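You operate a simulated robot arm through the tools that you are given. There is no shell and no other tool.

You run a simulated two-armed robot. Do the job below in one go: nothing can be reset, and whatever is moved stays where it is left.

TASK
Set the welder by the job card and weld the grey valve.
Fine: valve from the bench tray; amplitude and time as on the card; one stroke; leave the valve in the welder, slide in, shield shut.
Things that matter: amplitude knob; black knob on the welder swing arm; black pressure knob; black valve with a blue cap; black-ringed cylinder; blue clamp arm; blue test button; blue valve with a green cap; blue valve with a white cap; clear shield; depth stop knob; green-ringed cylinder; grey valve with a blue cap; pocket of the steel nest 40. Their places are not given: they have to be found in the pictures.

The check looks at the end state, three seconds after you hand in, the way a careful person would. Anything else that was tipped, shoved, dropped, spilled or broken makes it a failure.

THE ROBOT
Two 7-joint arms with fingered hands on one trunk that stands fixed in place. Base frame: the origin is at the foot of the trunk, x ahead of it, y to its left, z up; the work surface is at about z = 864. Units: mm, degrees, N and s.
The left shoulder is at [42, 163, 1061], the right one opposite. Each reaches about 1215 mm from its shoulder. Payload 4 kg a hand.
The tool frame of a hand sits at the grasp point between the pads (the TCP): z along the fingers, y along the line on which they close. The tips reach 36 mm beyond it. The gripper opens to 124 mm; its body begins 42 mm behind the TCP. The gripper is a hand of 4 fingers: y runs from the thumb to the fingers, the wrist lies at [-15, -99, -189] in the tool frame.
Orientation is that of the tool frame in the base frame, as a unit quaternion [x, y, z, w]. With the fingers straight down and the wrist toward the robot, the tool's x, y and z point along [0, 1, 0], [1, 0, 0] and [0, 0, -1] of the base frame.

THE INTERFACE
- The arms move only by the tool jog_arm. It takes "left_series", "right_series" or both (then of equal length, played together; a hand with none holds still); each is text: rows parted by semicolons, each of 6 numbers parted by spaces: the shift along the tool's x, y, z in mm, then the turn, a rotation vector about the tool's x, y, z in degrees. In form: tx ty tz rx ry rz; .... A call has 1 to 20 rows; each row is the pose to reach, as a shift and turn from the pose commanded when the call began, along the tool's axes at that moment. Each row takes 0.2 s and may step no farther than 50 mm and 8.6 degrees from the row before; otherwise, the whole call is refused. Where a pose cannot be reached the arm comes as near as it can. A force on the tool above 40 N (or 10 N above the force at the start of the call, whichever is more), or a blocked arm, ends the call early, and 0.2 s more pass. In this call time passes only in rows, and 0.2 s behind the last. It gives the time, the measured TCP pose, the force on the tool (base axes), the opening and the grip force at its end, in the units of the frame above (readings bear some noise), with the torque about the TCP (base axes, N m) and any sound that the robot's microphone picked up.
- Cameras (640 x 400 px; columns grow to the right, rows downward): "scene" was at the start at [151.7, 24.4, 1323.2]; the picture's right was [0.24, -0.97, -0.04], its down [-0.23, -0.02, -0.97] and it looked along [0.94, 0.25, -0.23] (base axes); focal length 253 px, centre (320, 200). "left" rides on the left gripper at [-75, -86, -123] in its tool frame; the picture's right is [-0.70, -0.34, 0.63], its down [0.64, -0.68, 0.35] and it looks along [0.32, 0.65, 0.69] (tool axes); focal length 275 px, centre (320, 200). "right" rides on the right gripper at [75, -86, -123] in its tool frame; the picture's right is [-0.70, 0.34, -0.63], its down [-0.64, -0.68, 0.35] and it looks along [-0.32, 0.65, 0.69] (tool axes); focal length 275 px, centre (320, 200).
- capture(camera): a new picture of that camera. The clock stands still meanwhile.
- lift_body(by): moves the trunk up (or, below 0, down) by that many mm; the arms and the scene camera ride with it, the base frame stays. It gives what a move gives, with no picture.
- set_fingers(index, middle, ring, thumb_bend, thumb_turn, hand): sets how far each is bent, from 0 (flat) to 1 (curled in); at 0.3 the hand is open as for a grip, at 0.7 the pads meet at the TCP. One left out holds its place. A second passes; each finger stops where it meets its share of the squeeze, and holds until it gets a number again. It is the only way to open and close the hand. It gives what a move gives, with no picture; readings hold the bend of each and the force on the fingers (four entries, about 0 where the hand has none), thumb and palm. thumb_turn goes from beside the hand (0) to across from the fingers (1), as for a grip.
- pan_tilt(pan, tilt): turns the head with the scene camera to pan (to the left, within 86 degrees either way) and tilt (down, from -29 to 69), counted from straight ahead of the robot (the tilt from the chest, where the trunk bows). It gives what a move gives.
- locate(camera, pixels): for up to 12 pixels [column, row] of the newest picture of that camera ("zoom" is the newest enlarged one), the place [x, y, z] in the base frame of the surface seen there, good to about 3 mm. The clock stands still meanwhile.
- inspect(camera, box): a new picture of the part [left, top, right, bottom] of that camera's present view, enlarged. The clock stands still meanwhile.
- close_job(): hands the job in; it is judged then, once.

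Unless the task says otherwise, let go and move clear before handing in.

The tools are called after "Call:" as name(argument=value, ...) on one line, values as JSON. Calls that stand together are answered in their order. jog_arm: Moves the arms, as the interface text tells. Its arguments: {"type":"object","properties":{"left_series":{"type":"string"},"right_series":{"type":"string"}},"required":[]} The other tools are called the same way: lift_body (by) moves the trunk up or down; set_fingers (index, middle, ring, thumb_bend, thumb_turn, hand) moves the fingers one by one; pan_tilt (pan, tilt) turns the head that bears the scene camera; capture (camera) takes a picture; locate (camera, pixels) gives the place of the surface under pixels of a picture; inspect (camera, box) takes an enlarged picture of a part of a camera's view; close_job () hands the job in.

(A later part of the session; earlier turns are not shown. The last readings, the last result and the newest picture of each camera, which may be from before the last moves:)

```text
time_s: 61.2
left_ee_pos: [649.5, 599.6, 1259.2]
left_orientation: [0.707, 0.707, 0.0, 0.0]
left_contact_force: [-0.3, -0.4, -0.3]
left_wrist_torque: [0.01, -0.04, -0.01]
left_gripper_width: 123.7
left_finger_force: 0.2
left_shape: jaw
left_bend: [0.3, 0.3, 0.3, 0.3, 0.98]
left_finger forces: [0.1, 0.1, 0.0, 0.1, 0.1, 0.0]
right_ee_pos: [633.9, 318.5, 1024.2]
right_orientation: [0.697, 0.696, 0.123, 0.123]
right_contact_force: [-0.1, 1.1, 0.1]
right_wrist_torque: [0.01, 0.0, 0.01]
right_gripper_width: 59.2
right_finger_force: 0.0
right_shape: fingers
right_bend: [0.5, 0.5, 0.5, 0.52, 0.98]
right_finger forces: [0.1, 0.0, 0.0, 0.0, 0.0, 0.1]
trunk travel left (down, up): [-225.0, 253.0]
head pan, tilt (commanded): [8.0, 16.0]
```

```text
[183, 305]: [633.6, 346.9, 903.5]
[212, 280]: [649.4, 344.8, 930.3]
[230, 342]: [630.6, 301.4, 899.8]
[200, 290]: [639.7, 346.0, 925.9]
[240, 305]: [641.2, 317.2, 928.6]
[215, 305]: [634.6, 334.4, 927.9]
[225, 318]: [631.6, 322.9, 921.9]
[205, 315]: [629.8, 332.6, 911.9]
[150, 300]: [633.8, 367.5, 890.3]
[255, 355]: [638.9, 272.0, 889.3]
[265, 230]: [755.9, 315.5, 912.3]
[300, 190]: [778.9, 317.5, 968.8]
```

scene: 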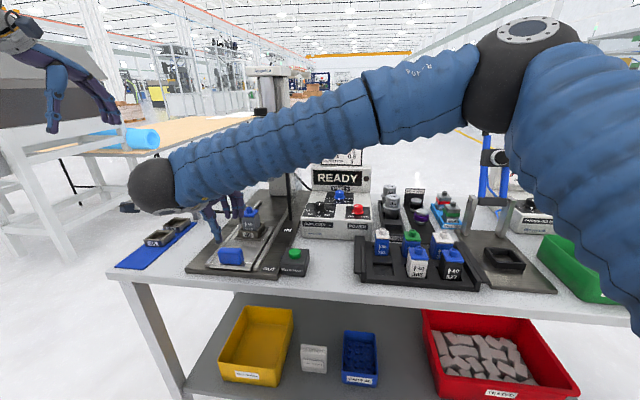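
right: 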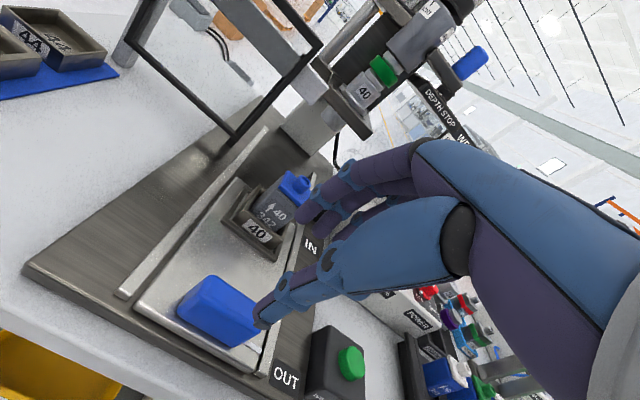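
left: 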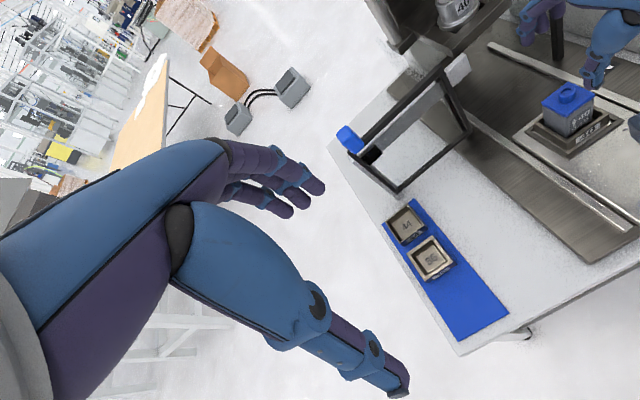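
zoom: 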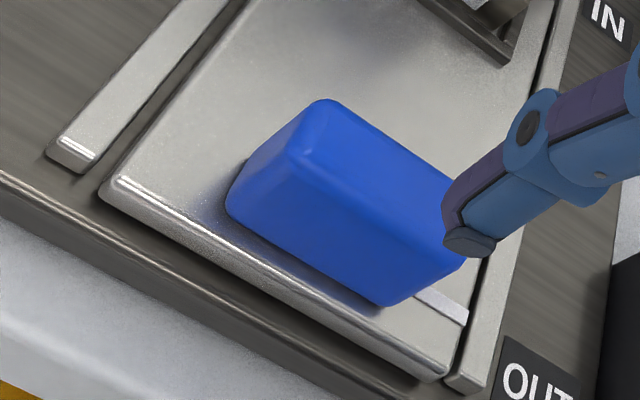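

Handle is 21 mm thick, centred near (640.5,318), top z≈929. I'll narrow the hand and lower over it.

Call:
set_fingers(hand="right", index=0.55, middle=0.55, ring=0.55, thumb_bend=0.57)

Call:
jog_arm(right_series="0 -8 18.8 0 0 0; 0 -16.4 37.7 0 0 0; 0 -25 57 0 0 0; 0 -32.8 75.4 0 0 0")

Call:
inspect(camera="right", box=[180, 200, 380, 380])

Call:
inspect(camera="scene", box=[180, 200, 300, 290])

```text
time_s: 62.2
left_ee_pos: [648.8, 598.7, 1259.3]
left_orientation: [0.707, 0.707, 0.0, 0.001]
left_contact_force: [-0.4, 0.8, -0.6]
left_wrist_torque: [-0.01, -0.03, 0.02]
left_gripper_width: 123.9
left_finger_force: 0.0
left_shape: jaw
left_bend: [0.3, 0.3, 0.3, 0.3, 0.98]
left_finger forces: [0.1, 0.0, 0.1, 0.0, 0.0, 0.0]
right_ee_pos: [631.2, 318.3, 1023.7]
right_orientation: [0.697, 0.696, 0.123, 0.123]
right_contact_force: [0.5, -0.2, 0.1]
right_wrist_torque: [-0.01, 0.01, 0.04]
right_gripper_width: 45.2
right_finger_force: 0.0
right_shape: fingers
right_bend: [0.55, 0.55, 0.55, 0.56, 0.99]
right_finger forces: [0.0, 0.0, 0.0, 0.0, 0.0, 0.0]
trunk travel left (down, up): [-225.0, 253.0]
head pan, tilt (commanded): [8.0, 16.0]
```

```text
time_s: 63.2
left_ee_pos: [648.4, 599.8, 1257.7]
left_orientation: [0.707, 0.707, -0.001, 0.0]
left_contact_force: [0.5, 0.3, -0.2]
left_wrist_torque: [0.04, 0.01, 0.0]
left_gripper_width: 123.6
left_finger_force: 0.2
left_shape: jaw
left_bend: [0.3, 0.3, 0.3, 0.3, 0.98]
left_finger forces: [0.1, 0.1, 0.1, 0.0, 0.1, 0.0]
right_ee_pos: [629.2, 317.4, 941.7]
right_orientation: [0.696, 0.697, 0.124, 0.122]
right_contact_force: [0.4, 0.2, -1.2]
right_wrist_torque: [0.03, 0.0, 0.01]
right_gripper_width: 45.2
right_finger_force: 0.1
right_shape: fingers
right_bend: [0.55, 0.55, 0.55, 0.56, 0.99]
right_finger forces: [0.1, 0.0, 0.1, 0.1, 0.0, 0.0]
trunk travel left (down, up): [-225.0, 253.0]
head pan, tilt (commanded): [8.0, 16.0]
```

```text
2.22 times, centred on (280, 290) of right
```

zoom: 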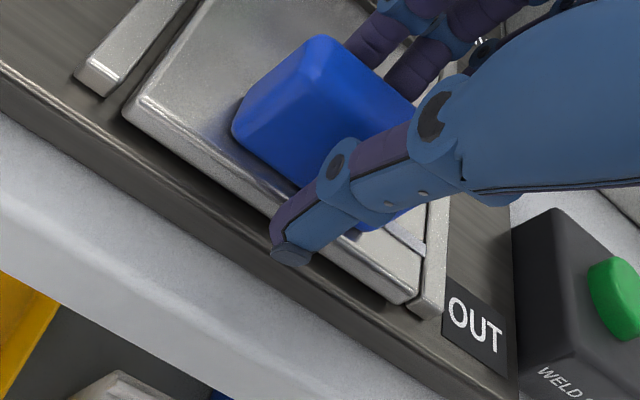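

```text
4.44 times, centred on (240, 245) of scene
```

zoom: 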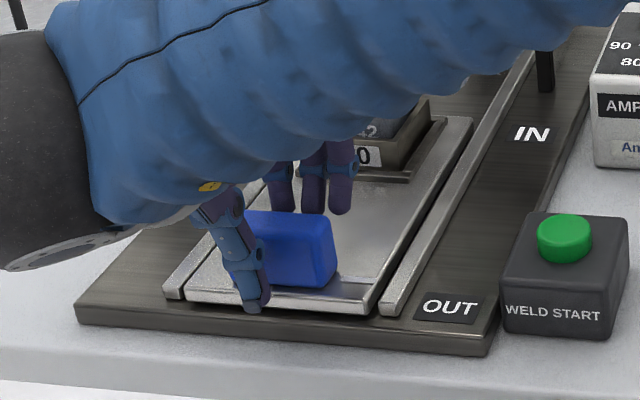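

Thumb is in front of the handle and fingers behind it. Closing on the handle.

Call:
set_fingers(hand="right", index=0.68, middle=0.68, ring=0.68, thumb_bend=0.7)

Call:
inspect(camera="right", box=[180, 200, 380, 380])

```text
time_s: 64.2
left_ee_pos: [649.8, 599.1, 1260.5]
left_orientation: [0.708, 0.706, 0.0, -0.001]
left_contact_force: [0.9, -0.7, 0.3]
left_wrist_torque: [0.04, 0.01, 0.0]
left_gripper_width: 123.7
left_finger_force: 0.0
left_shape: jaw
left_bend: [0.3, 0.3, 0.3, 0.3, 0.98]
left_finger forces: [0.0, 0.1, 0.0, 0.0, 0.0, 0.0]
right_ee_pos: [628.9, 317.4, 943.1]
right_orientation: [0.697, 0.696, 0.123, 0.121]
right_contact_force: [4.9, 1.4, 4.0]
right_wrist_torque: [0.0, -0.29, 0.24]
right_gripper_width: 23.0
right_finger_force: 15.0
right_shape: fingers
right_bend: [0.63, 0.63, 0.63, 0.66, 1.0]
right_finger forces: [5.9, 5.7, 6.4, 0.0, 12.2, 0.0]
trunk travel left (down, up): [-225.0, 253.0]
head pan, tilt (commanded): [8.0, 16.0]
```

```text
2.22 times, centred on (280, 290) of right
```

zoom: 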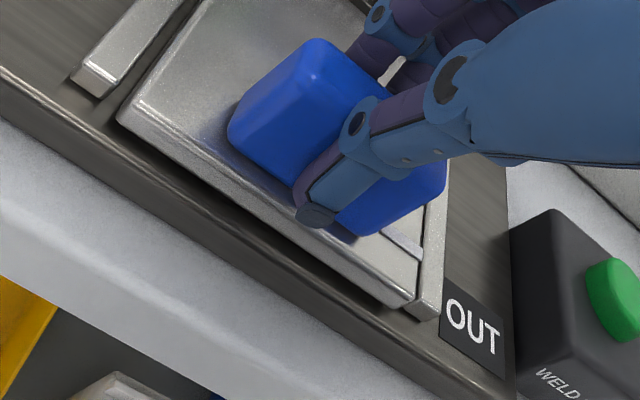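

Handle gripped. I'll push the slide inward slowly along +x, 60 mm first.

Call:
jog_arm(right_series="0 4.7 1.7 0 0 0; 0 11.3 4.1 0 0 0; 0 18.8 6.9 0 0 0; 0 28.2 10.3 0 0 0; 0 37.6 13.7 0 0 0; 0 47 17.1 0 0 0; 0 56.4 20.6 0 0 0")

Call:
inspect(camera="scene", box=[180, 180, 300, 290])

Call:
capture(camera="left")

```text
time_s: 65.8
left_ee_pos: [649.4, 598.6, 1259.3]
left_orientation: [0.707, 0.707, 0.0, -0.001]
left_contact_force: [-0.1, 0.1, -1.1]
left_wrist_torque: [-0.03, 0.0, -0.01]
left_gripper_width: 123.8
left_finger_force: 0.0
left_shape: jaw
left_bend: [0.3, 0.3, 0.3, 0.3, 0.98]
left_finger forces: [0.1, 0.1, 0.0, 0.0, 0.1, 0.1]
right_ee_pos: [689.4, 319.5, 944.1]
right_orientation: [0.698, 0.695, 0.123, 0.123]
right_contact_force: [-0.8, -7.9, -13.3]
right_wrist_torque: [-0.15, 0.04, 0.03]
right_gripper_width: 23.2
right_finger_force: 14.2
right_shape: fingers
right_bend: [0.64, 0.65, 0.64, 0.65, 1.0]
right_finger forces: [4.9, 4.3, 4.8, 0.0, 14.2, 0.0]
trunk travel left (down, up): [-225.0, 253.0]
head pan, tilt (commanded): [8.0, 16.0]
```

```text
3.64 times, centred on (240, 235) of scene
```

zoom: 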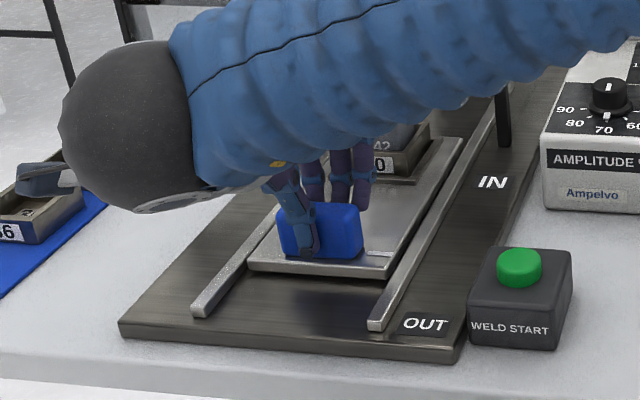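

```text
taken
```

left: 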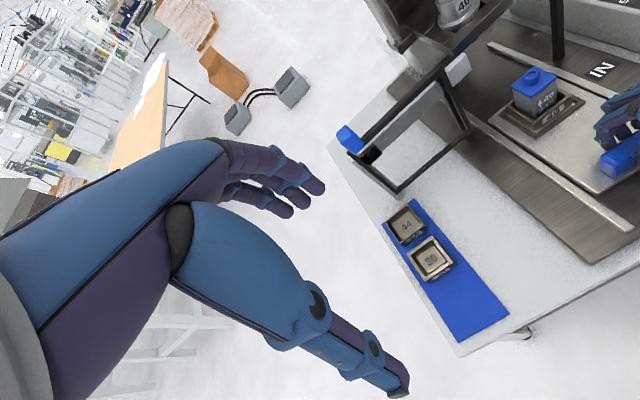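

The slide runs well and the valve rides upright, though I'm pulling up slightly (−13 N z, −8 N y). I'll correct that and keep pushing inward.

Call:
jog_arm(right_series="-1.5 6 4.8 0 0 0; -1.5 15.2 8.2 0 0 0; -1.5 24.6 11.6 0 0 0; -1.5 34 15 0 0 0; -1.5 43.4 18.5 0 0 0; -1.5 52.8 22 0 0 0; -1.5 62.2 25.4 0 0 0; -1.5 71.6 28.8 0 0 0; -1.5 81 32.3 0 0 0")

Call:
inspect(camera="scene", box=[180, 150, 320, 290])

Call:
capture(camera="left")

```text
time_s: 67.8
left_ee_pos: [647.8, 600.1, 1260.1]
left_orientation: [0.707, 0.707, -0.001, 0.0]
left_contact_force: [-0.2, -1.1, -0.7]
left_wrist_torque: [0.0, -0.02, 0.0]
left_gripper_width: 123.5
left_finger_force: 0.0
left_shape: jaw
left_bend: [0.3, 0.3, 0.3, 0.3, 0.98]
left_finger forces: [0.0, 0.0, 0.0, 0.1, 0.0, 0.0]
right_ee_pos: [774.4, 317.8, 942.9]
right_orientation: [0.697, 0.695, 0.124, 0.123]
right_contact_force: [-1.5, 5.2, 11.6]
right_wrist_torque: [0.08, -0.19, 0.33]
right_gripper_width: 22.8
right_finger_force: 18.8
right_shape: fingers
right_bend: [0.64, 0.64, 0.63, 0.65, 0.99]
right_finger forces: [5.5, 5.2, 6.2, 0.0, 20.5, 0.0]
trunk travel left (down, up): [-225.0, 253.0]
head pan, tilt (commanded): [8.0, 16.0]
```

```text
2.86 times, centred on (250, 220) of scene
```

zoom: 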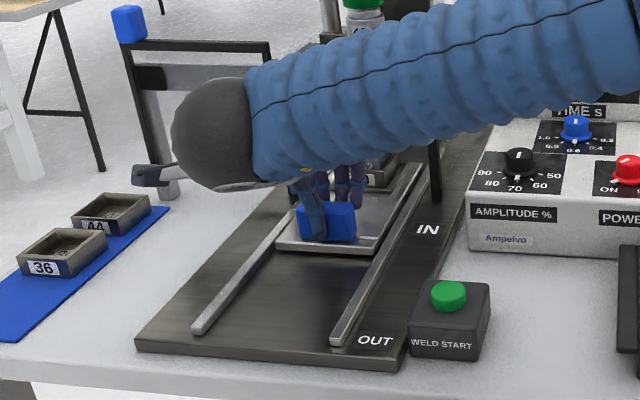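

```text
taken
```

left: 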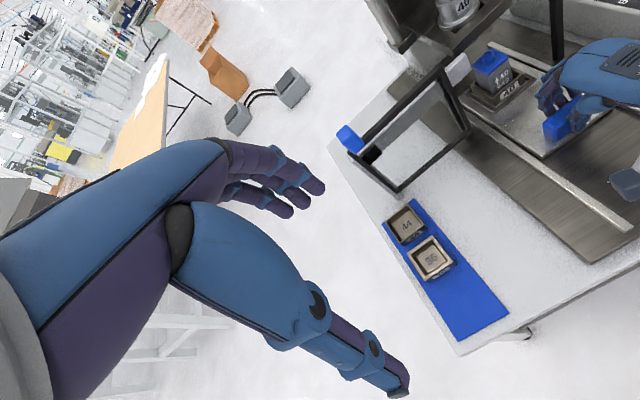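

At 145 mm of travel the slide front is nearing the IN label. I'll ease upward slightly and push on until it stops.

Call:
jog_arm(right_series="0.7 5 0.5 0 0 0; 0.7 12 3.1 0 0 0; 0.7 19 5.6 0 0 0; 0.7 26 8.2 0 0 0; 0.7 33 10.8 0 0 0; 0.7 40 13.3 0 0 0; 0.7 47 15.9 0 0 0; 0.7 54 18.4 0 0 0")

Call:
inspect(camera="scene", box=[200, 140, 320, 270])

Call:
capture(camera="left")

```text
time_s: 69.6
left_ee_pos: [646.1, 597.2, 1260.8]
left_orientation: [0.707, 0.707, 0.001, 0.0]
left_contact_force: [0.9, -0.4, -0.1]
left_wrist_torque: [0.0, 0.02, 0.0]
left_gripper_width: 123.9
left_finger_force: 0.0
left_shape: jaw
left_bend: [0.3, 0.3, 0.3, 0.3, 0.98]
left_finger forces: [0.1, 0.0, 0.0, 0.1, 0.0, 0.0]
right_ee_pos: [826.8, 321.5, 945.9]
right_orientation: [0.695, 0.698, 0.125, 0.12]
right_contact_force: [-33.0, -6.6, 16.9]
right_wrist_torque: [-0.06, 0.69, 0.11]
right_gripper_width: 25.5
right_finger_force: 24.1
right_shape: fingers
right_bend: [0.67, 0.67, 0.66, 0.62, 1.0]
right_finger forces: [1.6, 1.3, 1.5, 0.0, 44.1, 0.0]
trunk travel left (down, up): [-225.0, 253.0]
head pan, tilt (commanded): [8.0, 16.0]
stopped in row 8 (right hand): the force on the tool passed its limit at 41 N (the readings are from after the stop); the commanded pose is now the measured one
```

```text
3.08 times, centred on (260, 205) of scene
```

zoom: 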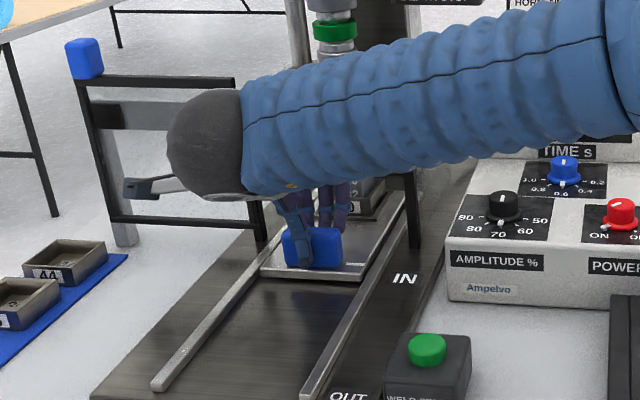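

```text
taken
```

left: 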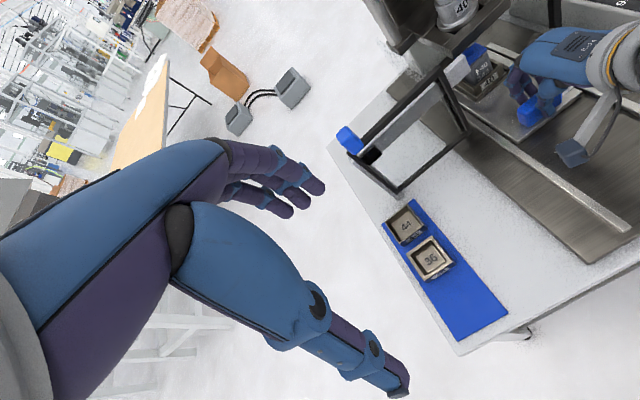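

The slide has hit its end stop (33 N, TCP x≈827) and its index mark lines up by IN. I'll release the handle: fingers first, then thumb, then lift straight up.

Call:
set_fingers(hand="right", index=0.55, middle=0.55, ring=0.55)

Call:
set_fingers(hand="right", thumb_bend=0.58)

Call:
inspect(camera="right", box=[180, 180, 380, 380])

Call:
inspect(camera="scene", box=[230, 190, 320, 270])

```text
time_s: 70.6
left_ee_pos: [644.2, 598.2, 1262.5]
left_orientation: [0.707, 0.707, 0.001, 0.001]
left_contact_force: [-0.3, -0.3, 0.2]
left_wrist_torque: [-0.01, 0.01, -0.01]
left_gripper_width: 123.7
left_finger_force: 0.0
left_shape: jaw
left_bend: [0.3, 0.3, 0.3, 0.3, 0.98]
left_finger forces: [0.0, 0.0, 0.1, 0.0, 0.0, 0.0]
right_ee_pos: [828.3, 319.9, 945.5]
right_orientation: [0.696, 0.697, 0.124, 0.122]
right_contact_force: [-39.7, -2.6, 21.2]
right_wrist_torque: [0.0, 0.84, 0.11]
right_gripper_width: 43.0
right_finger_force: 23.5
right_shape: fingers
right_bend: [0.55, 0.55, 0.55, 0.61, 1.0]
right_finger forces: [0.1, 0.0, 0.1, 0.1, 47.4, 0.1]
trunk travel left (down, up): [-225.0, 253.0]
head pan, tilt (commanded): [8.0, 16.0]
```

```text
time_s: 71.6
left_ee_pos: [648.8, 599.1, 1258.7]
left_orientation: [0.708, 0.706, -0.001, -0.001]
left_contact_force: [-0.2, 0.2, -0.7]
left_wrist_torque: [0.01, 0.02, -0.02]
left_gripper_width: 123.3
left_finger_force: 0.1
left_shape: jaw
left_bend: [0.3, 0.3, 0.3, 0.3, 0.98]
left_finger forces: [0.0, 0.0, 0.0, 0.0, 0.0, 0.0]
right_ee_pos: [831.9, 318.7, 940.3]
right_orientation: [0.696, 0.697, 0.123, 0.122]
right_contact_force: [-3.6, -2.1, -1.8]
right_wrist_torque: [-0.02, 0.04, 0.02]
right_gripper_width: 49.0
right_finger_force: 2.0
right_shape: fingers
right_bend: [0.55, 0.55, 0.55, 0.56, 0.99]
right_finger forces: [0.0, 0.1, 0.0, 0.0, 4.2, 0.0]
trunk travel left (down, up): [-225.0, 253.0]
head pan, tilt (commanded): [8.0, 16.0]
```

```text
2.00 times, centred on (280, 280) of right
```

zoom: 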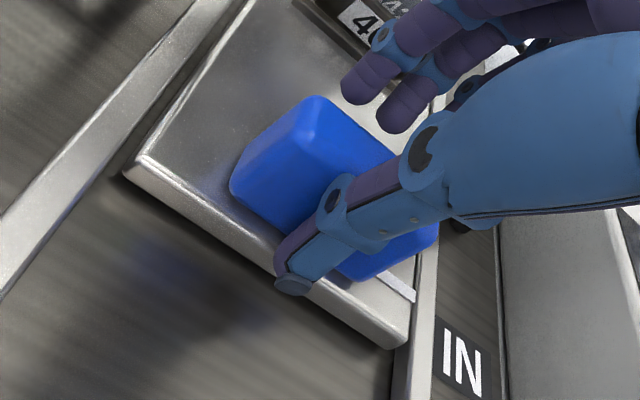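

```text
5.00 times, centred on (275, 230) of scene
```

zoom: 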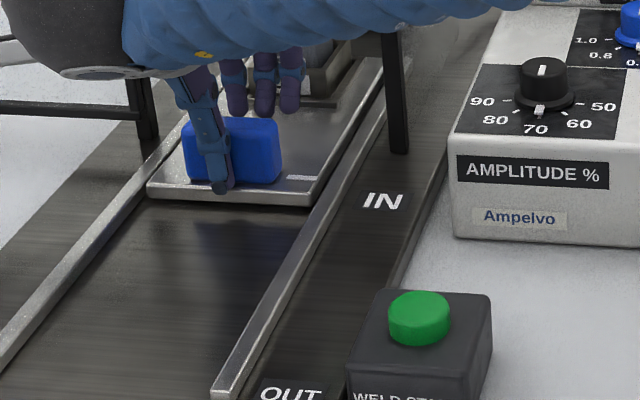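

The slide mark relates to IN just as it did to OUT, so it is fully in. Now back the thumb off a few millimetres and lift out.

Call:
jog_arm(right_series="0 -5.5 -2 0 0 0; 0 -2 -11.4 0 0 0; 0 4.7 -30 0 0 0; 0 11.6 -49 0 0 0; 0 18.5 -68 0 0 0; 0 25.3 -86.6 0 0 0; 0 0 -110 0 0 0; 0 -30 -130 0 0 0; 0 -70 -140 0 0 0")

Call:
capture(camera="right")

Call:
capture(camera="scene")

Call:
capture(camera="left")

```text
time_s: 73.6
left_ee_pos: [648.7, 599.9, 1260.2]
left_orientation: [0.707, 0.707, 0.0, 0.001]
left_contact_force: [0.1, -0.6, 0.0]
left_wrist_torque: [0.02, -0.02, 0.01]
left_gripper_width: 123.8
left_finger_force: 0.0
left_shape: jaw
left_bend: [0.3, 0.3, 0.3, 0.3, 0.98]
left_finger forces: [0.1, 0.0, 0.1, 0.0, 0.0, 0.0]
right_ee_pos: [715.4, 321.9, 1052.2]
right_orientation: [0.696, 0.697, 0.124, 0.121]
right_contact_force: [0.2, -0.3, 0.2]
right_wrist_torque: [0.02, -0.02, 0.0]
right_gripper_width: 43.5
right_finger_force: 0.0
right_shape: fingers
right_bend: [0.55, 0.55, 0.55, 0.57, 0.99]
right_finger forces: [0.0, 0.0, 0.0, 0.1, 0.0, 0.0]
trunk travel left (down, up): [-225.0, 253.0]
head pan, tilt (commanded): [8.0, 16.0]
```

```text
taken
```

right: 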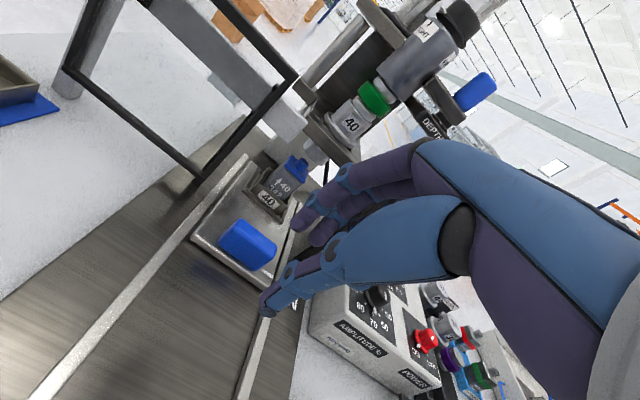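

```text
taken
```

scene: 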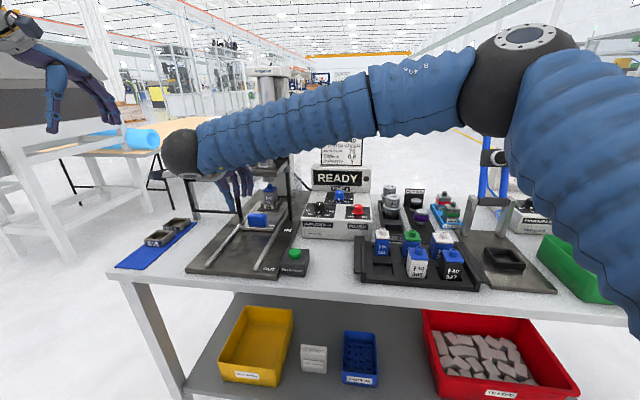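

```text
taken
```

left: 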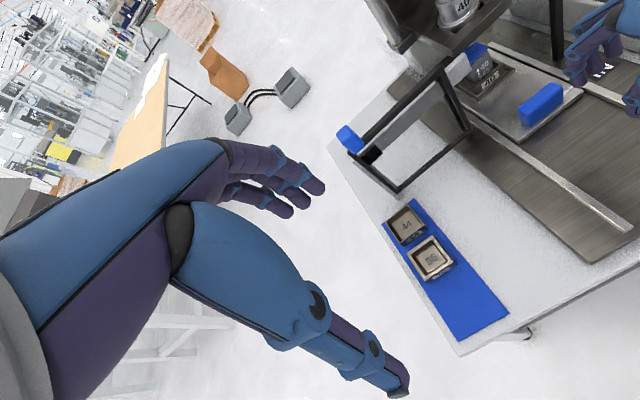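

The slide stays in with the valve under the horn (right view (290,170)). I'll inspect that and study the shield from both hand cameras.

Call:
inspect(camera="right", box=[200, 90, 380, 270])

Call:
inspect(camera="left", box=[320, 20, 560, 210])

Call:
inspect(camera="right", box=[50, 0, 330, 200])

```text
2.22 times, centred on (290, 180) of right
```

zoom: 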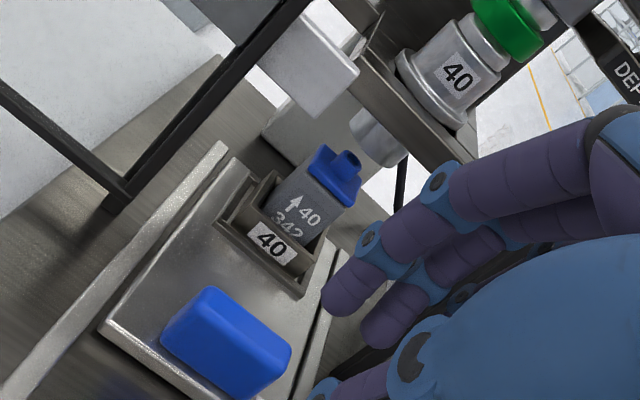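

```text
2.11 times, centred on (440, 115) of left
```

zoom: 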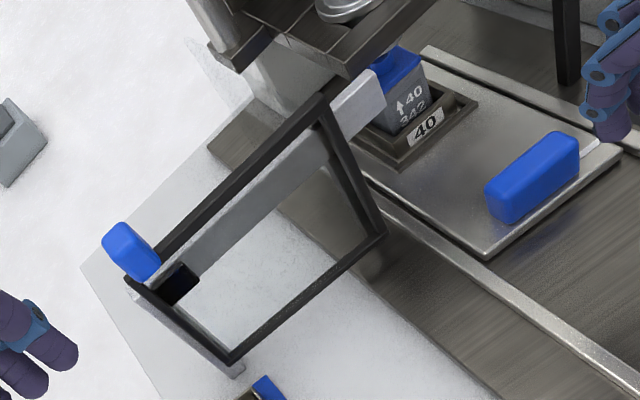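

```text
2.00 times, centred on (190, 100) of right
```

zoom: 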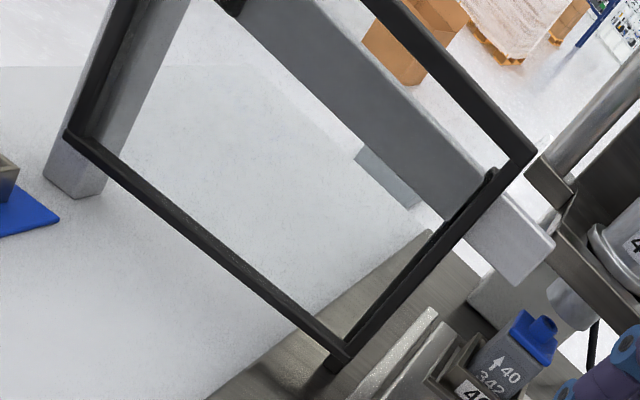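

The shield is a gate sliding along the bar (block near the handle rides it), from y 406–583 to about 229–406. I'll locate the blue shield handle precisely.

Call:
inspect(camera="left", box=[325, 110, 395, 170])

Call:
locate(camera="left", pixels=[[343, 130], [350, 126], [358, 140], [352, 148], [345, 140], [350, 138], [362, 152], [375, 120], [430, 75], [450, 60], [462, 125], [400, 190]])

Call:
locate(camera="scene", pixels=[[179, 155], [187, 155], [183, 151], [183, 162], [188, 163], [180, 163]])

Call:
inspect(camera="scene", box=[165, 135, 255, 225])

```text
6.67 times, centred on (360, 140) of left
```

zoom: 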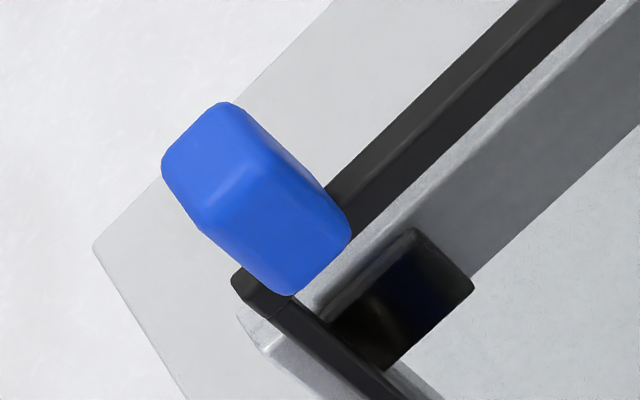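

```text
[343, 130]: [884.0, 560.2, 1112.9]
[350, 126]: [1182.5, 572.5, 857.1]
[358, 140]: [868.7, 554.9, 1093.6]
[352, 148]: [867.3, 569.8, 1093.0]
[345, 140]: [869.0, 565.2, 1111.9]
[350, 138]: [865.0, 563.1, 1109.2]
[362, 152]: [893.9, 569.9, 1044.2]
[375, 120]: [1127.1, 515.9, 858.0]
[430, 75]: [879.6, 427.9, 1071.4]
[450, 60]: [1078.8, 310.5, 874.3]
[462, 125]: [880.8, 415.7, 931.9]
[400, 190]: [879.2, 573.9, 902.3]
```

```text
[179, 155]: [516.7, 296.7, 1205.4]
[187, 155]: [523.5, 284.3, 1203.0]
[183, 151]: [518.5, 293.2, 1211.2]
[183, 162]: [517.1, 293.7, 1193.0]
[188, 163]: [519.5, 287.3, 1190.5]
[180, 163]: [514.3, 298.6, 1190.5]
```

```text
4.44 times, centred on (210, 180) of scene
```

zoom: 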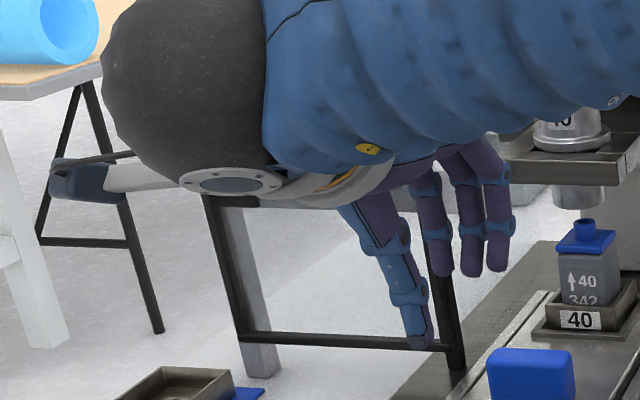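

Handle spans x 867–887, y 550–572, z up to 1113. I'll move the right hand over toward WELD START and bring the left hand, leaned 20°, to the left side of the shield handle.

Call:
jog_arm(right_series="-33 -4.7 3 0 0 0; -66 -9.4 6 0 0 0; -99 -14 9 0 0 0; -132 -18.8 12 0 0 0; -164 -23.5 15 0 0 0", left_series="3 38 16 -4 0 0; 6 76 32 -8 0 0; 9 114 48 -12 0 0; 12 152 64 -16 0 0; 14 190 80 -20 0 0")

Call:
set_fingers(hand="left", index=0.6, middle=0.6, ring=0.6, thumb_bend=0.5)

Call:
capture(camera="left")

Call:
capture(camera="scene")

```text
time_s: 74.8
left_ee_pos: [836.8, 614.4, 1176.2]
left_orientation: [0.696, 0.697, 0.123, 0.123]
left_contact_force: [0.4, 0.1, -0.8]
left_wrist_torque: [-0.02, 0.0, 0.0]
left_gripper_width: 123.9
left_finger_force: 0.0
left_shape: jaw
left_bend: [0.3, 0.3, 0.3, 0.3, 0.98]
left_finger forces: [0.1, 0.1, 0.1, 0.0, 0.0, 0.0]
right_ee_pos: [705.6, 154.3, 1025.4]
right_orientation: [0.697, 0.697, 0.123, 0.12]
right_contact_force: [-0.5, 0.4, -0.2]
right_wrist_torque: [0.04, 0.05, 0.04]
right_gripper_width: 43.5
right_finger_force: 0.0
right_shape: fingers
right_bend: [0.55, 0.55, 0.55, 0.57, 0.99]
right_finger forces: [0.1, 0.1, 0.1, 0.1, 0.0, 0.0]
trunk travel left (down, up): [-225.0, 253.0]
head pan, tilt (commanded): [8.0, 16.0]
```

```text
time_s: 75.8
left_ee_pos: [836.9, 615.8, 1175.3]
left_orientation: [0.696, 0.696, 0.123, 0.124]
left_contact_force: [0.3, 0.5, 0.3]
left_wrist_torque: [-0.01, 0.01, 0.0]
left_gripper_width: 46.7
left_finger_force: 0.0
left_shape: fingers
left_bend: [0.6, 0.6, 0.6, 0.5, 0.98]
left_finger forces: [0.0, 0.1, 0.1, 0.0, 0.1, 0.1]
right_ee_pos: [703.7, 154.7, 1025.6]
right_orientation: [0.696, 0.697, 0.123, 0.121]
right_contact_force: [-0.6, 0.3, -0.4]
right_wrist_torque: [0.02, 0.03, -0.04]
right_gripper_width: 43.3
right_finger_force: 0.0
right_shape: fingers
right_bend: [0.55, 0.55, 0.55, 0.57, 0.99]
right_finger forces: [0.0, 0.0, 0.0, 0.0, 0.0, 0.1]
trunk travel left (down, up): [-225.0, 253.0]
head pan, tilt (commanded): [8.0, 16.0]
```

```text
taken
```

left: 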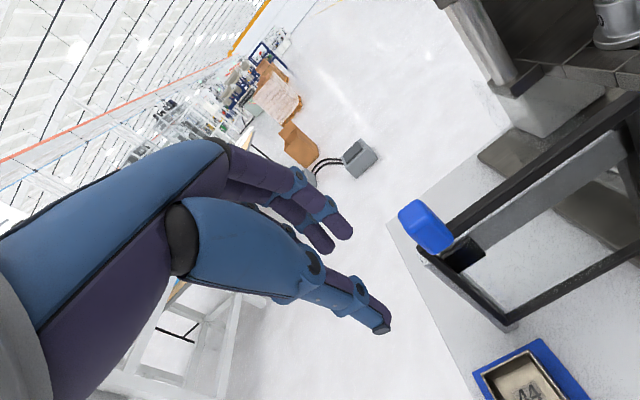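

```text
taken
```

scene: 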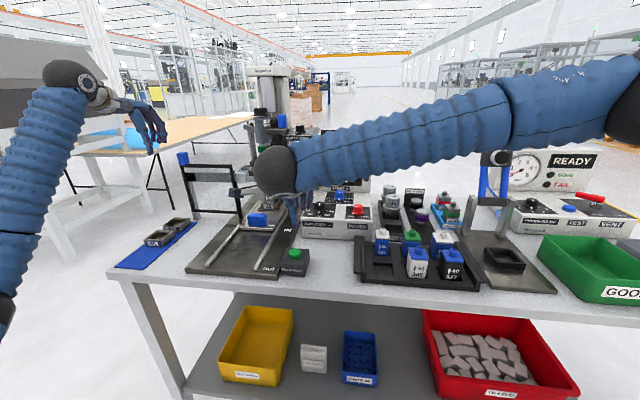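

Left view shows the handle at (425,225) with my index tip at (342,230). I'll locate both to set the push.

Call:
locate(camera="left", pixels=[[345, 232], [335, 215], [325, 205], [300, 178], [325, 248], [382, 328], [425, 222], [410, 215], [432, 242], [440, 225], [405, 218], [450, 245]])

Call:
inspect(camera="left", box=[270, 140, 490, 340])

```text
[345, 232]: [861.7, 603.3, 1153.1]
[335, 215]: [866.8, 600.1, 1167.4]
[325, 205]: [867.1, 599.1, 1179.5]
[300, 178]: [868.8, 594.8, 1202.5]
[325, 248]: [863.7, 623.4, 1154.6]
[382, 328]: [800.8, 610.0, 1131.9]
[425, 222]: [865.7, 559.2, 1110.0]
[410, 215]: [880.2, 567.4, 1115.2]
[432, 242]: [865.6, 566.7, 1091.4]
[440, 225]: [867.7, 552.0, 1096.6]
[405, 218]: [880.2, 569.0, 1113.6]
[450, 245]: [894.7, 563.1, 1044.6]
```

```text
2.00 times, centred on (380, 240) of left
```

zoom: 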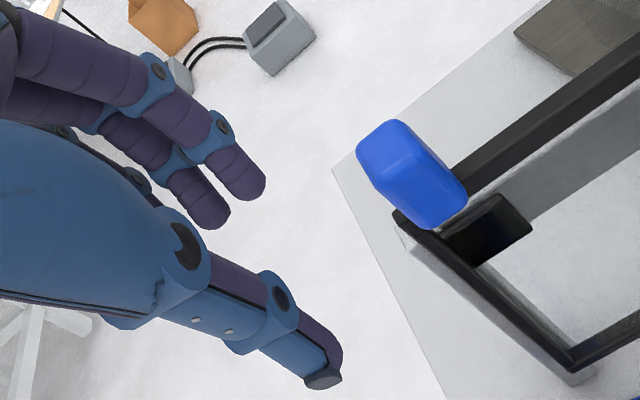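

Index finger's near side is at y≈600, the handle's left face at y≈571. I'll lower to handle height and move to it.

Call:
jog_arm(left_series="0 -2 15 0 0 0; 0 -5 30 0 0 0; 0 -8 46 0 0 0; 0 -11.7 61.2 0 0 0; -10 -11.7 61.2 0 0 0; -18 -11.7 61.2 0 0 0")

Call:
capture(camera="left")

Call:
inspect(camera="left", box=[270, 140, 490, 340])

Call:
inspect(camera="scene", box=[140, 120, 260, 230])

```text
time_s: 77.2
left_ee_pos: [848.7, 595.9, 1119.1]
left_orientation: [0.696, 0.696, 0.123, 0.124]
left_contact_force: [0.4, -0.2, 0.4]
left_wrist_torque: [-0.02, -0.03, 0.03]
left_gripper_width: 46.7
left_finger_force: 0.1
left_shape: fingers
left_bend: [0.6, 0.6, 0.6, 0.5, 0.98]
left_finger forces: [0.3, 0.1, 0.0, 0.0, 0.0, 0.0]
right_ee_pos: [703.6, 156.0, 1026.8]
right_orientation: [0.696, 0.697, 0.123, 0.122]
right_contact_force: [0.0, 1.0, -0.8]
right_wrist_torque: [0.0, 0.01, 0.04]
right_gripper_width: 43.4
right_finger_force: 0.1
right_shape: fingers
right_bend: [0.55, 0.55, 0.55, 0.57, 0.99]
right_finger forces: [0.0, 0.1, 0.1, 0.0, 0.1, 0.1]
trunk travel left (down, up): [-225.0, 253.0]
head pan, tilt (commanded): [8.0, 16.0]
```

```text
taken
```

left: 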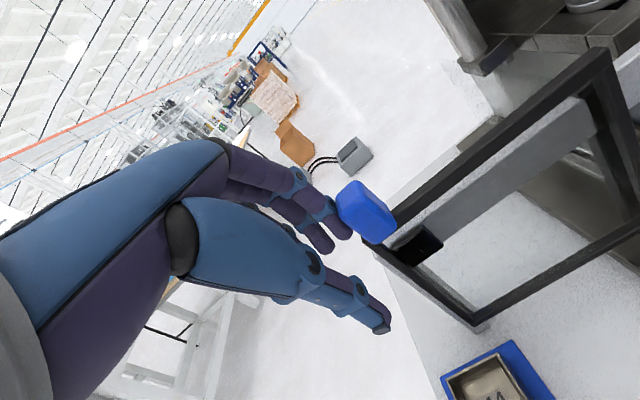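

```text
2.00 times, centred on (380, 240) of left
```

zoom: 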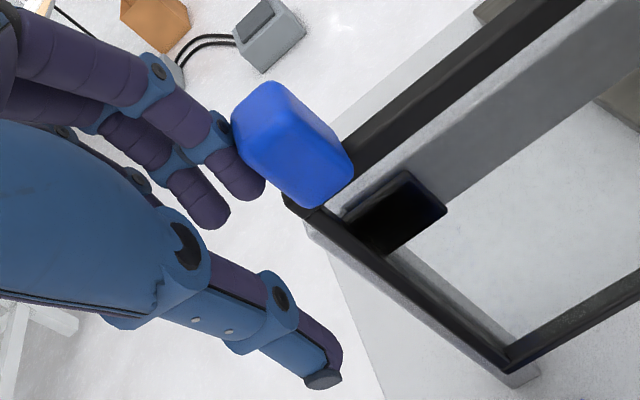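

```text
3.64 times, centred on (200, 175) of scene
```

zoom: 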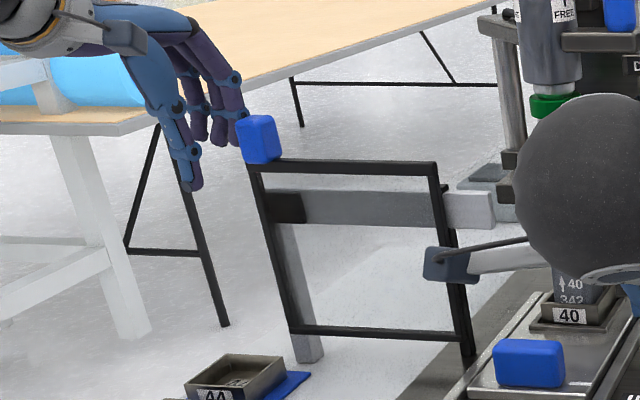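

Index is alongside the handle. I'll lower 6 mm more and push toward −y gently to confirm it slides.

Call:
jog_arm(left_series="0 -2 5.6 0 0 0; -6 -2 5.6 0 0 0; -12 -2 5.6 0 0 0; -18 -2 5.6 0 0 0; -24 -2 5.6 0 0 0; -30 -2 5.6 0 0 0; -36 -2 5.6 0 0 0")

Call:
capture(camera="left")

Call:
inspect(camera="scene", box=[140, 120, 260, 230])

```text
time_s: 78.8
left_ee_pos: [848.8, 556.3, 1111.0]
left_orientation: [0.697, 0.696, 0.122, 0.123]
left_contact_force: [-0.8, 0.9, 0.7]
left_wrist_torque: [-0.01, -0.04, 0.05]
left_gripper_width: 47.2
left_finger_force: 0.4
left_shape: fingers
left_bend: [0.6, 0.6, 0.6, 0.5, 0.98]
left_finger forces: [1.0, 0.0, 0.0, 0.0, 0.0, 0.0]
right_ee_pos: [703.8, 155.7, 1025.8]
right_orientation: [0.696, 0.697, 0.123, 0.121]
right_contact_force: [-0.4, -0.2, 0.2]
right_wrist_torque: [0.04, 0.0, 0.01]
right_gripper_width: 43.5
right_finger_force: 0.1
right_shape: fingers
right_bend: [0.55, 0.55, 0.55, 0.57, 0.99]
right_finger forces: [0.0, 0.0, 0.0, 0.0, 0.0, 0.0]
trunk travel left (down, up): [-225.0, 253.0]
head pan, tilt (commanded): [8.0, 16.0]
```

```text
taken
```

left: 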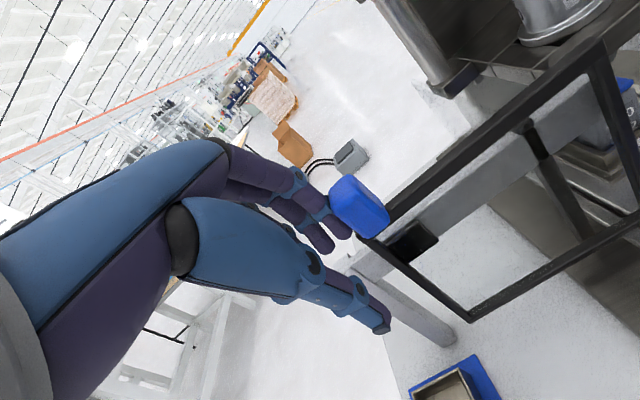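

```text
3.64 times, centred on (200, 175) of scene
```

zoom: 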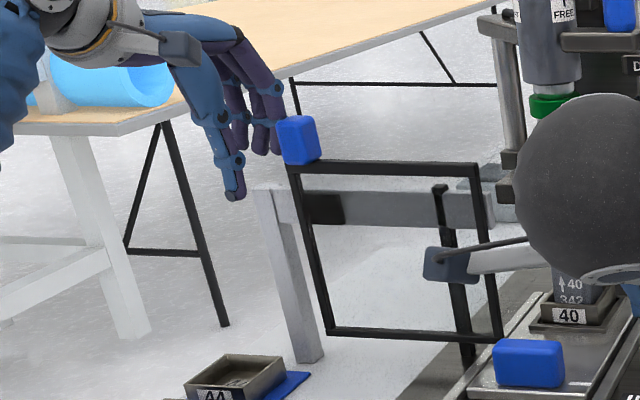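

The gate glides along its bar with barely 1 N. I'll keep pushing until it meets its stop.

Call:
jog_arm(left_series="-8 0 0 0 0 0; -16 0 0 0 0 0; -24 0 0 0 0 0; -32 0 0 0 0 0; -40 0 0 0 0 0; -48 0 0 0 0 0; -56 0 0 0 0 0; -64 0 0 0 0 0; -72 0 0 0 0 0; -80 0 0 0 0 0; -88 0 0 0 0 0; -96 0 0 0 0 0; -104 0 0 0 0 0")

Call:
capture(camera="left")

Call:
inspect(camera="scene", box=[160, 100, 310, 240])

```text
time_s: 81.6
left_ee_pos: [848.0, 454.4, 1110.4]
left_orientation: [0.696, 0.697, 0.123, 0.122]
left_contact_force: [0.4, 0.1, 0.6]
left_wrist_torque: [-0.01, 0.06, 0.07]
left_gripper_width: 46.9
left_finger_force: 0.5
left_shape: fingers
left_bend: [0.6, 0.6, 0.6, 0.5, 0.98]
left_finger forces: [0.9, 0.1, 0.0, 0.1, 0.0, 0.1]
right_ee_pos: [704.2, 155.6, 1025.4]
right_orientation: [0.696, 0.696, 0.123, 0.122]
right_contact_force: [-0.3, 0.1, -0.8]
right_wrist_torque: [0.02, -0.01, 0.02]
right_gripper_width: 43.6
right_finger_force: 0.0
right_shape: fingers
right_bend: [0.55, 0.55, 0.55, 0.57, 0.99]
right_finger forces: [0.0, 0.0, 0.0, 0.0, 0.0, 0.1]
trunk travel left (down, up): [-225.0, 253.0]
head pan, tilt (commanded): [8.0, 16.0]
```

```text
taken
```

left: 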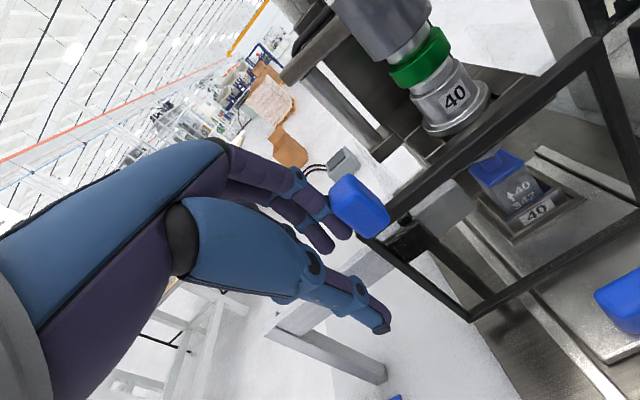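

```text
2.86 times, centred on (235, 170) of scene
```

zoom: 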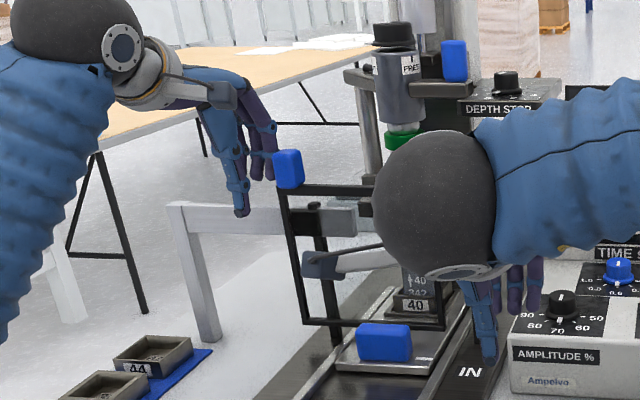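

About 45 mm remain. Continuing until the stop is felt.

Call:
jog_arm(left_series="-6 0 0 0 0 0; -12 0 0 0 0 0; -18 0 0 0 0 0; -24 0 0 0 0 0; -30 0 0 0 0 0; -36 0 0 0 0 0; -41 0 0 0 0 0; -46 0 0 0 0 0; -51 0 0 0 0 0; -56 0 0 0 0 0")

Call:
capture(camera="left")

Call:
inspect(camera="scene", box=[180, 80, 330, 240])

```text
time_s: 83.8
left_ee_pos: [848.1, 410.2, 1111.3]
left_orientation: [0.693, 0.7, 0.123, 0.121]
left_contact_force: [-3.1, 37.3, -2.8]
left_wrist_torque: [-0.02, 0.06, 1.35]
left_gripper_width: 44.3
left_finger_force: 19.0
left_shape: fingers
left_bend: [0.61, 0.6, 0.6, 0.5, 0.98]
left_finger forces: [36.8, 0.1, 0.1, 0.0, 0.0, 0.0]
right_ee_pos: [703.3, 154.3, 1026.5]
right_orientation: [0.697, 0.696, 0.123, 0.122]
right_contact_force: [0.0, 0.7, 0.3]
right_wrist_torque: [0.0, 0.0, -0.01]
right_gripper_width: 43.5
right_finger_force: 0.1
right_shape: fingers
right_bend: [0.55, 0.55, 0.55, 0.57, 0.99]
right_finger forces: [0.0, 0.0, 0.0, 0.1, 0.0, 0.0]
trunk travel left (down, up): [-225.0, 253.0]
head pan, tilt (commanded): [8.0, 16.0]
stopped in row 10 (left hand): the force on the tool passed its limit at 43 N (the readings are from after the stop); the commanded pose is now the measured one
```

```text
taken
```

left: 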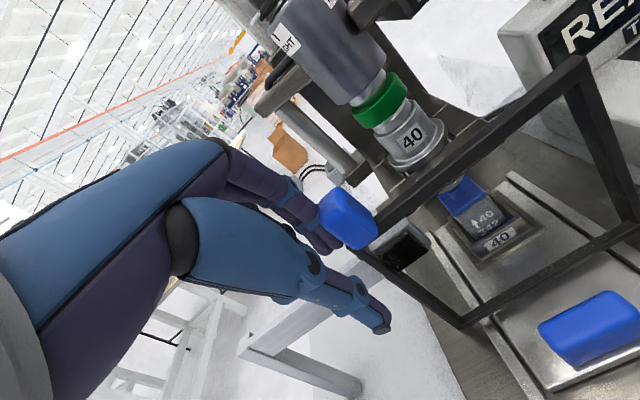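

```text
2.50 times, centred on (255, 160) of scene
```

zoom: 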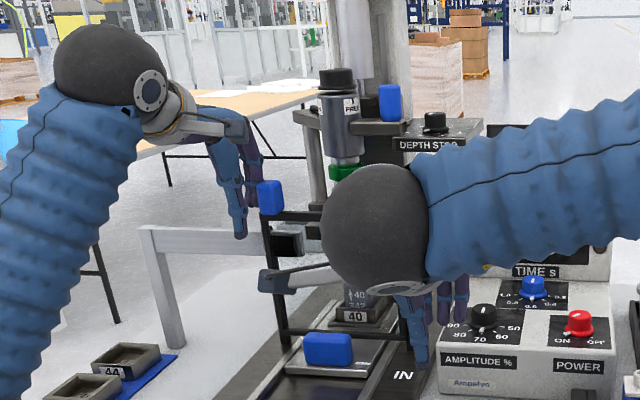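

The shield stopped where expected (37 N, TCP y≈410), covering the opening. I'll back the left hand off and away.

Call:
jog_arm(left_series="10 0 0 0 0 0; 25 0 0 0 0 0; 45 0 -15 0 0 0; 70 -10 -40 0 0 0; 95 -30 -65 0 0 0; 115 -60 -90 0 0 0; 135 -90 -110 0 0 0")

Call:
capture(camera="scene")

Call:
capture(camera="left")

Call:
capture(camera="right")

```text
time_s: 85.4
left_ee_pos: [723.2, 535.3, 1186.2]
left_orientation: [0.696, 0.697, 0.123, 0.123]
left_contact_force: [0.0, 0.9, 0.8]
left_wrist_torque: [0.01, -0.03, -0.03]
left_gripper_width: 46.4
left_finger_force: 0.0
left_shape: fingers
left_bend: [0.6, 0.6, 0.6, 0.5, 0.98]
left_finger forces: [0.1, 0.0, 0.0, 0.1, 0.0, 0.1]
right_ee_pos: [703.9, 153.3, 1026.3]
right_orientation: [0.697, 0.696, 0.123, 0.121]
right_contact_force: [-0.6, -0.1, -0.3]
right_wrist_torque: [0.01, 0.0, 0.0]
right_gripper_width: 43.7
right_finger_force: 0.1
right_shape: fingers
right_bend: [0.55, 0.55, 0.55, 0.57, 0.99]
right_finger forces: [0.0, 0.1, 0.0, 0.0, 0.0, 0.0]
trunk travel left (down, up): [-225.0, 253.0]
head pan, tilt (commanded): [8.0, 16.0]
```

```text
taken
```

scene: 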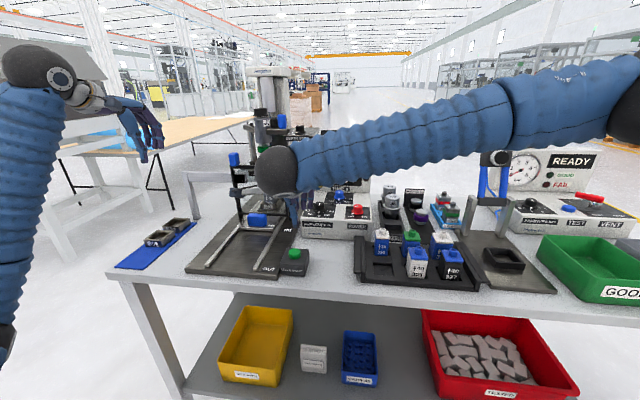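

```text
taken
```

left: 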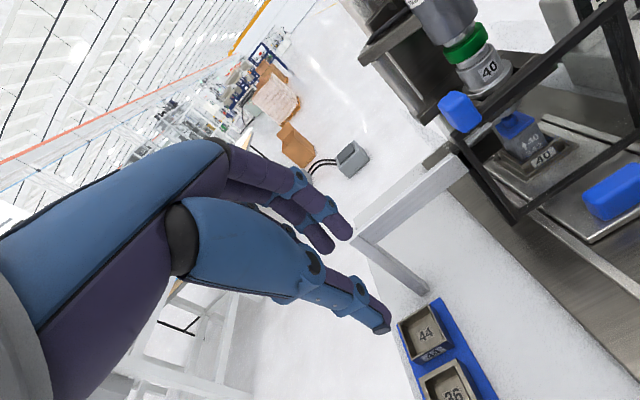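

```text
taken
```

right: 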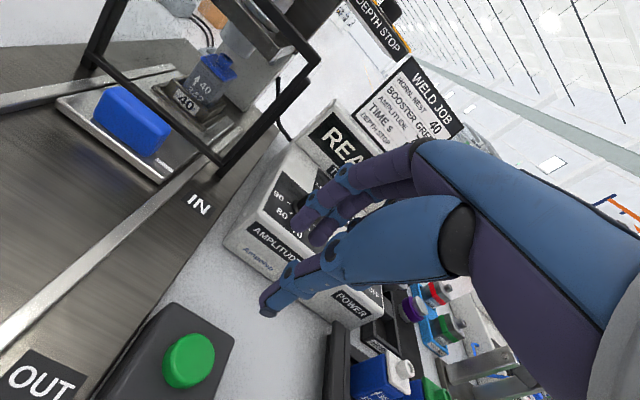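

Shield is shut. Before the single weld stroke I'll double-check the stack knob, depth stop, and dials.

Call:
inspect(camera="scene", box=[225, 90, 325, 190])

Call:
inspect(camera="right", box=[60, 0, 340, 240])

Call:
inspect(camera="left", box=[340, 0, 640, 240])

Call:
locate(camera="right", pixels=[[188, 360], [170, 355], [208, 350], [190, 340], [185, 380], [263, 308], [270, 295], [290, 275], [150, 340], [230, 345]])

```text
4.00 times, centred on (275, 140) of scene
```

zoom: 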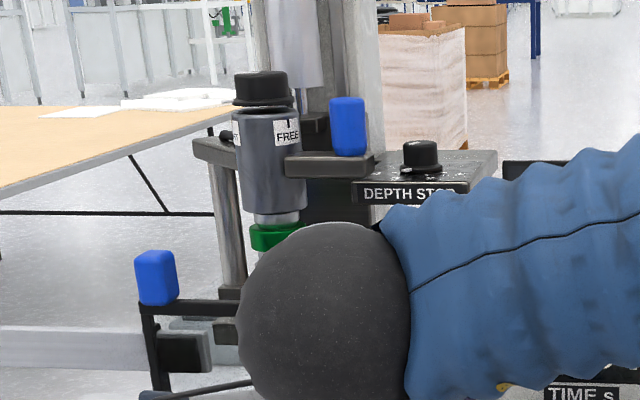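

```text
1.67 times, centred on (200, 120) of right
```

zoom: 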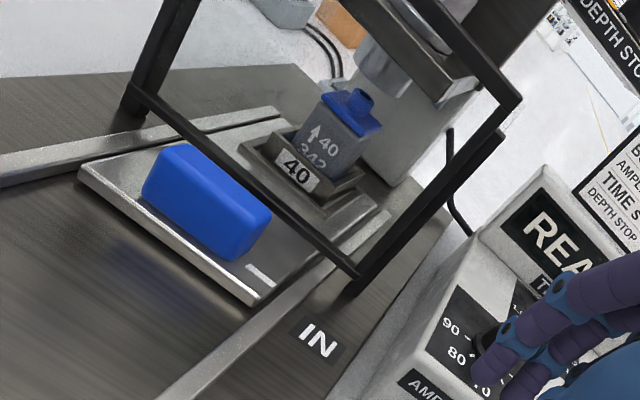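

```text
1.67 times, centred on (490, 120) of left
```

zoom: 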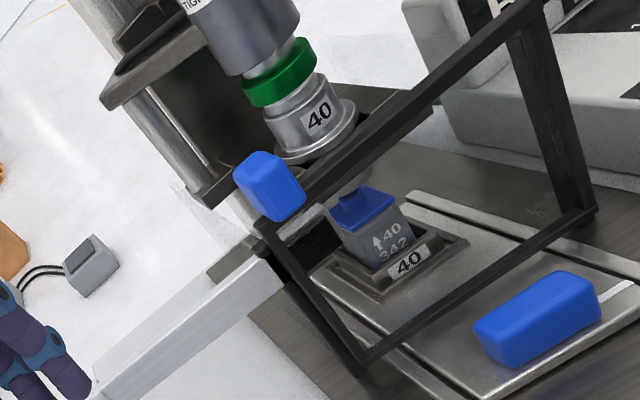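

```text
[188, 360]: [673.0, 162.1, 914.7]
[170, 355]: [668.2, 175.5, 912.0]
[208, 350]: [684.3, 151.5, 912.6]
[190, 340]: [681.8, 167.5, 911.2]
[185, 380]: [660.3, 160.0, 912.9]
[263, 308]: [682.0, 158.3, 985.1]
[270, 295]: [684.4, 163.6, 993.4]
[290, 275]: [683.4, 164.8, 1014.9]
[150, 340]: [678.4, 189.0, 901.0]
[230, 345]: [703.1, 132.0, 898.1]
```

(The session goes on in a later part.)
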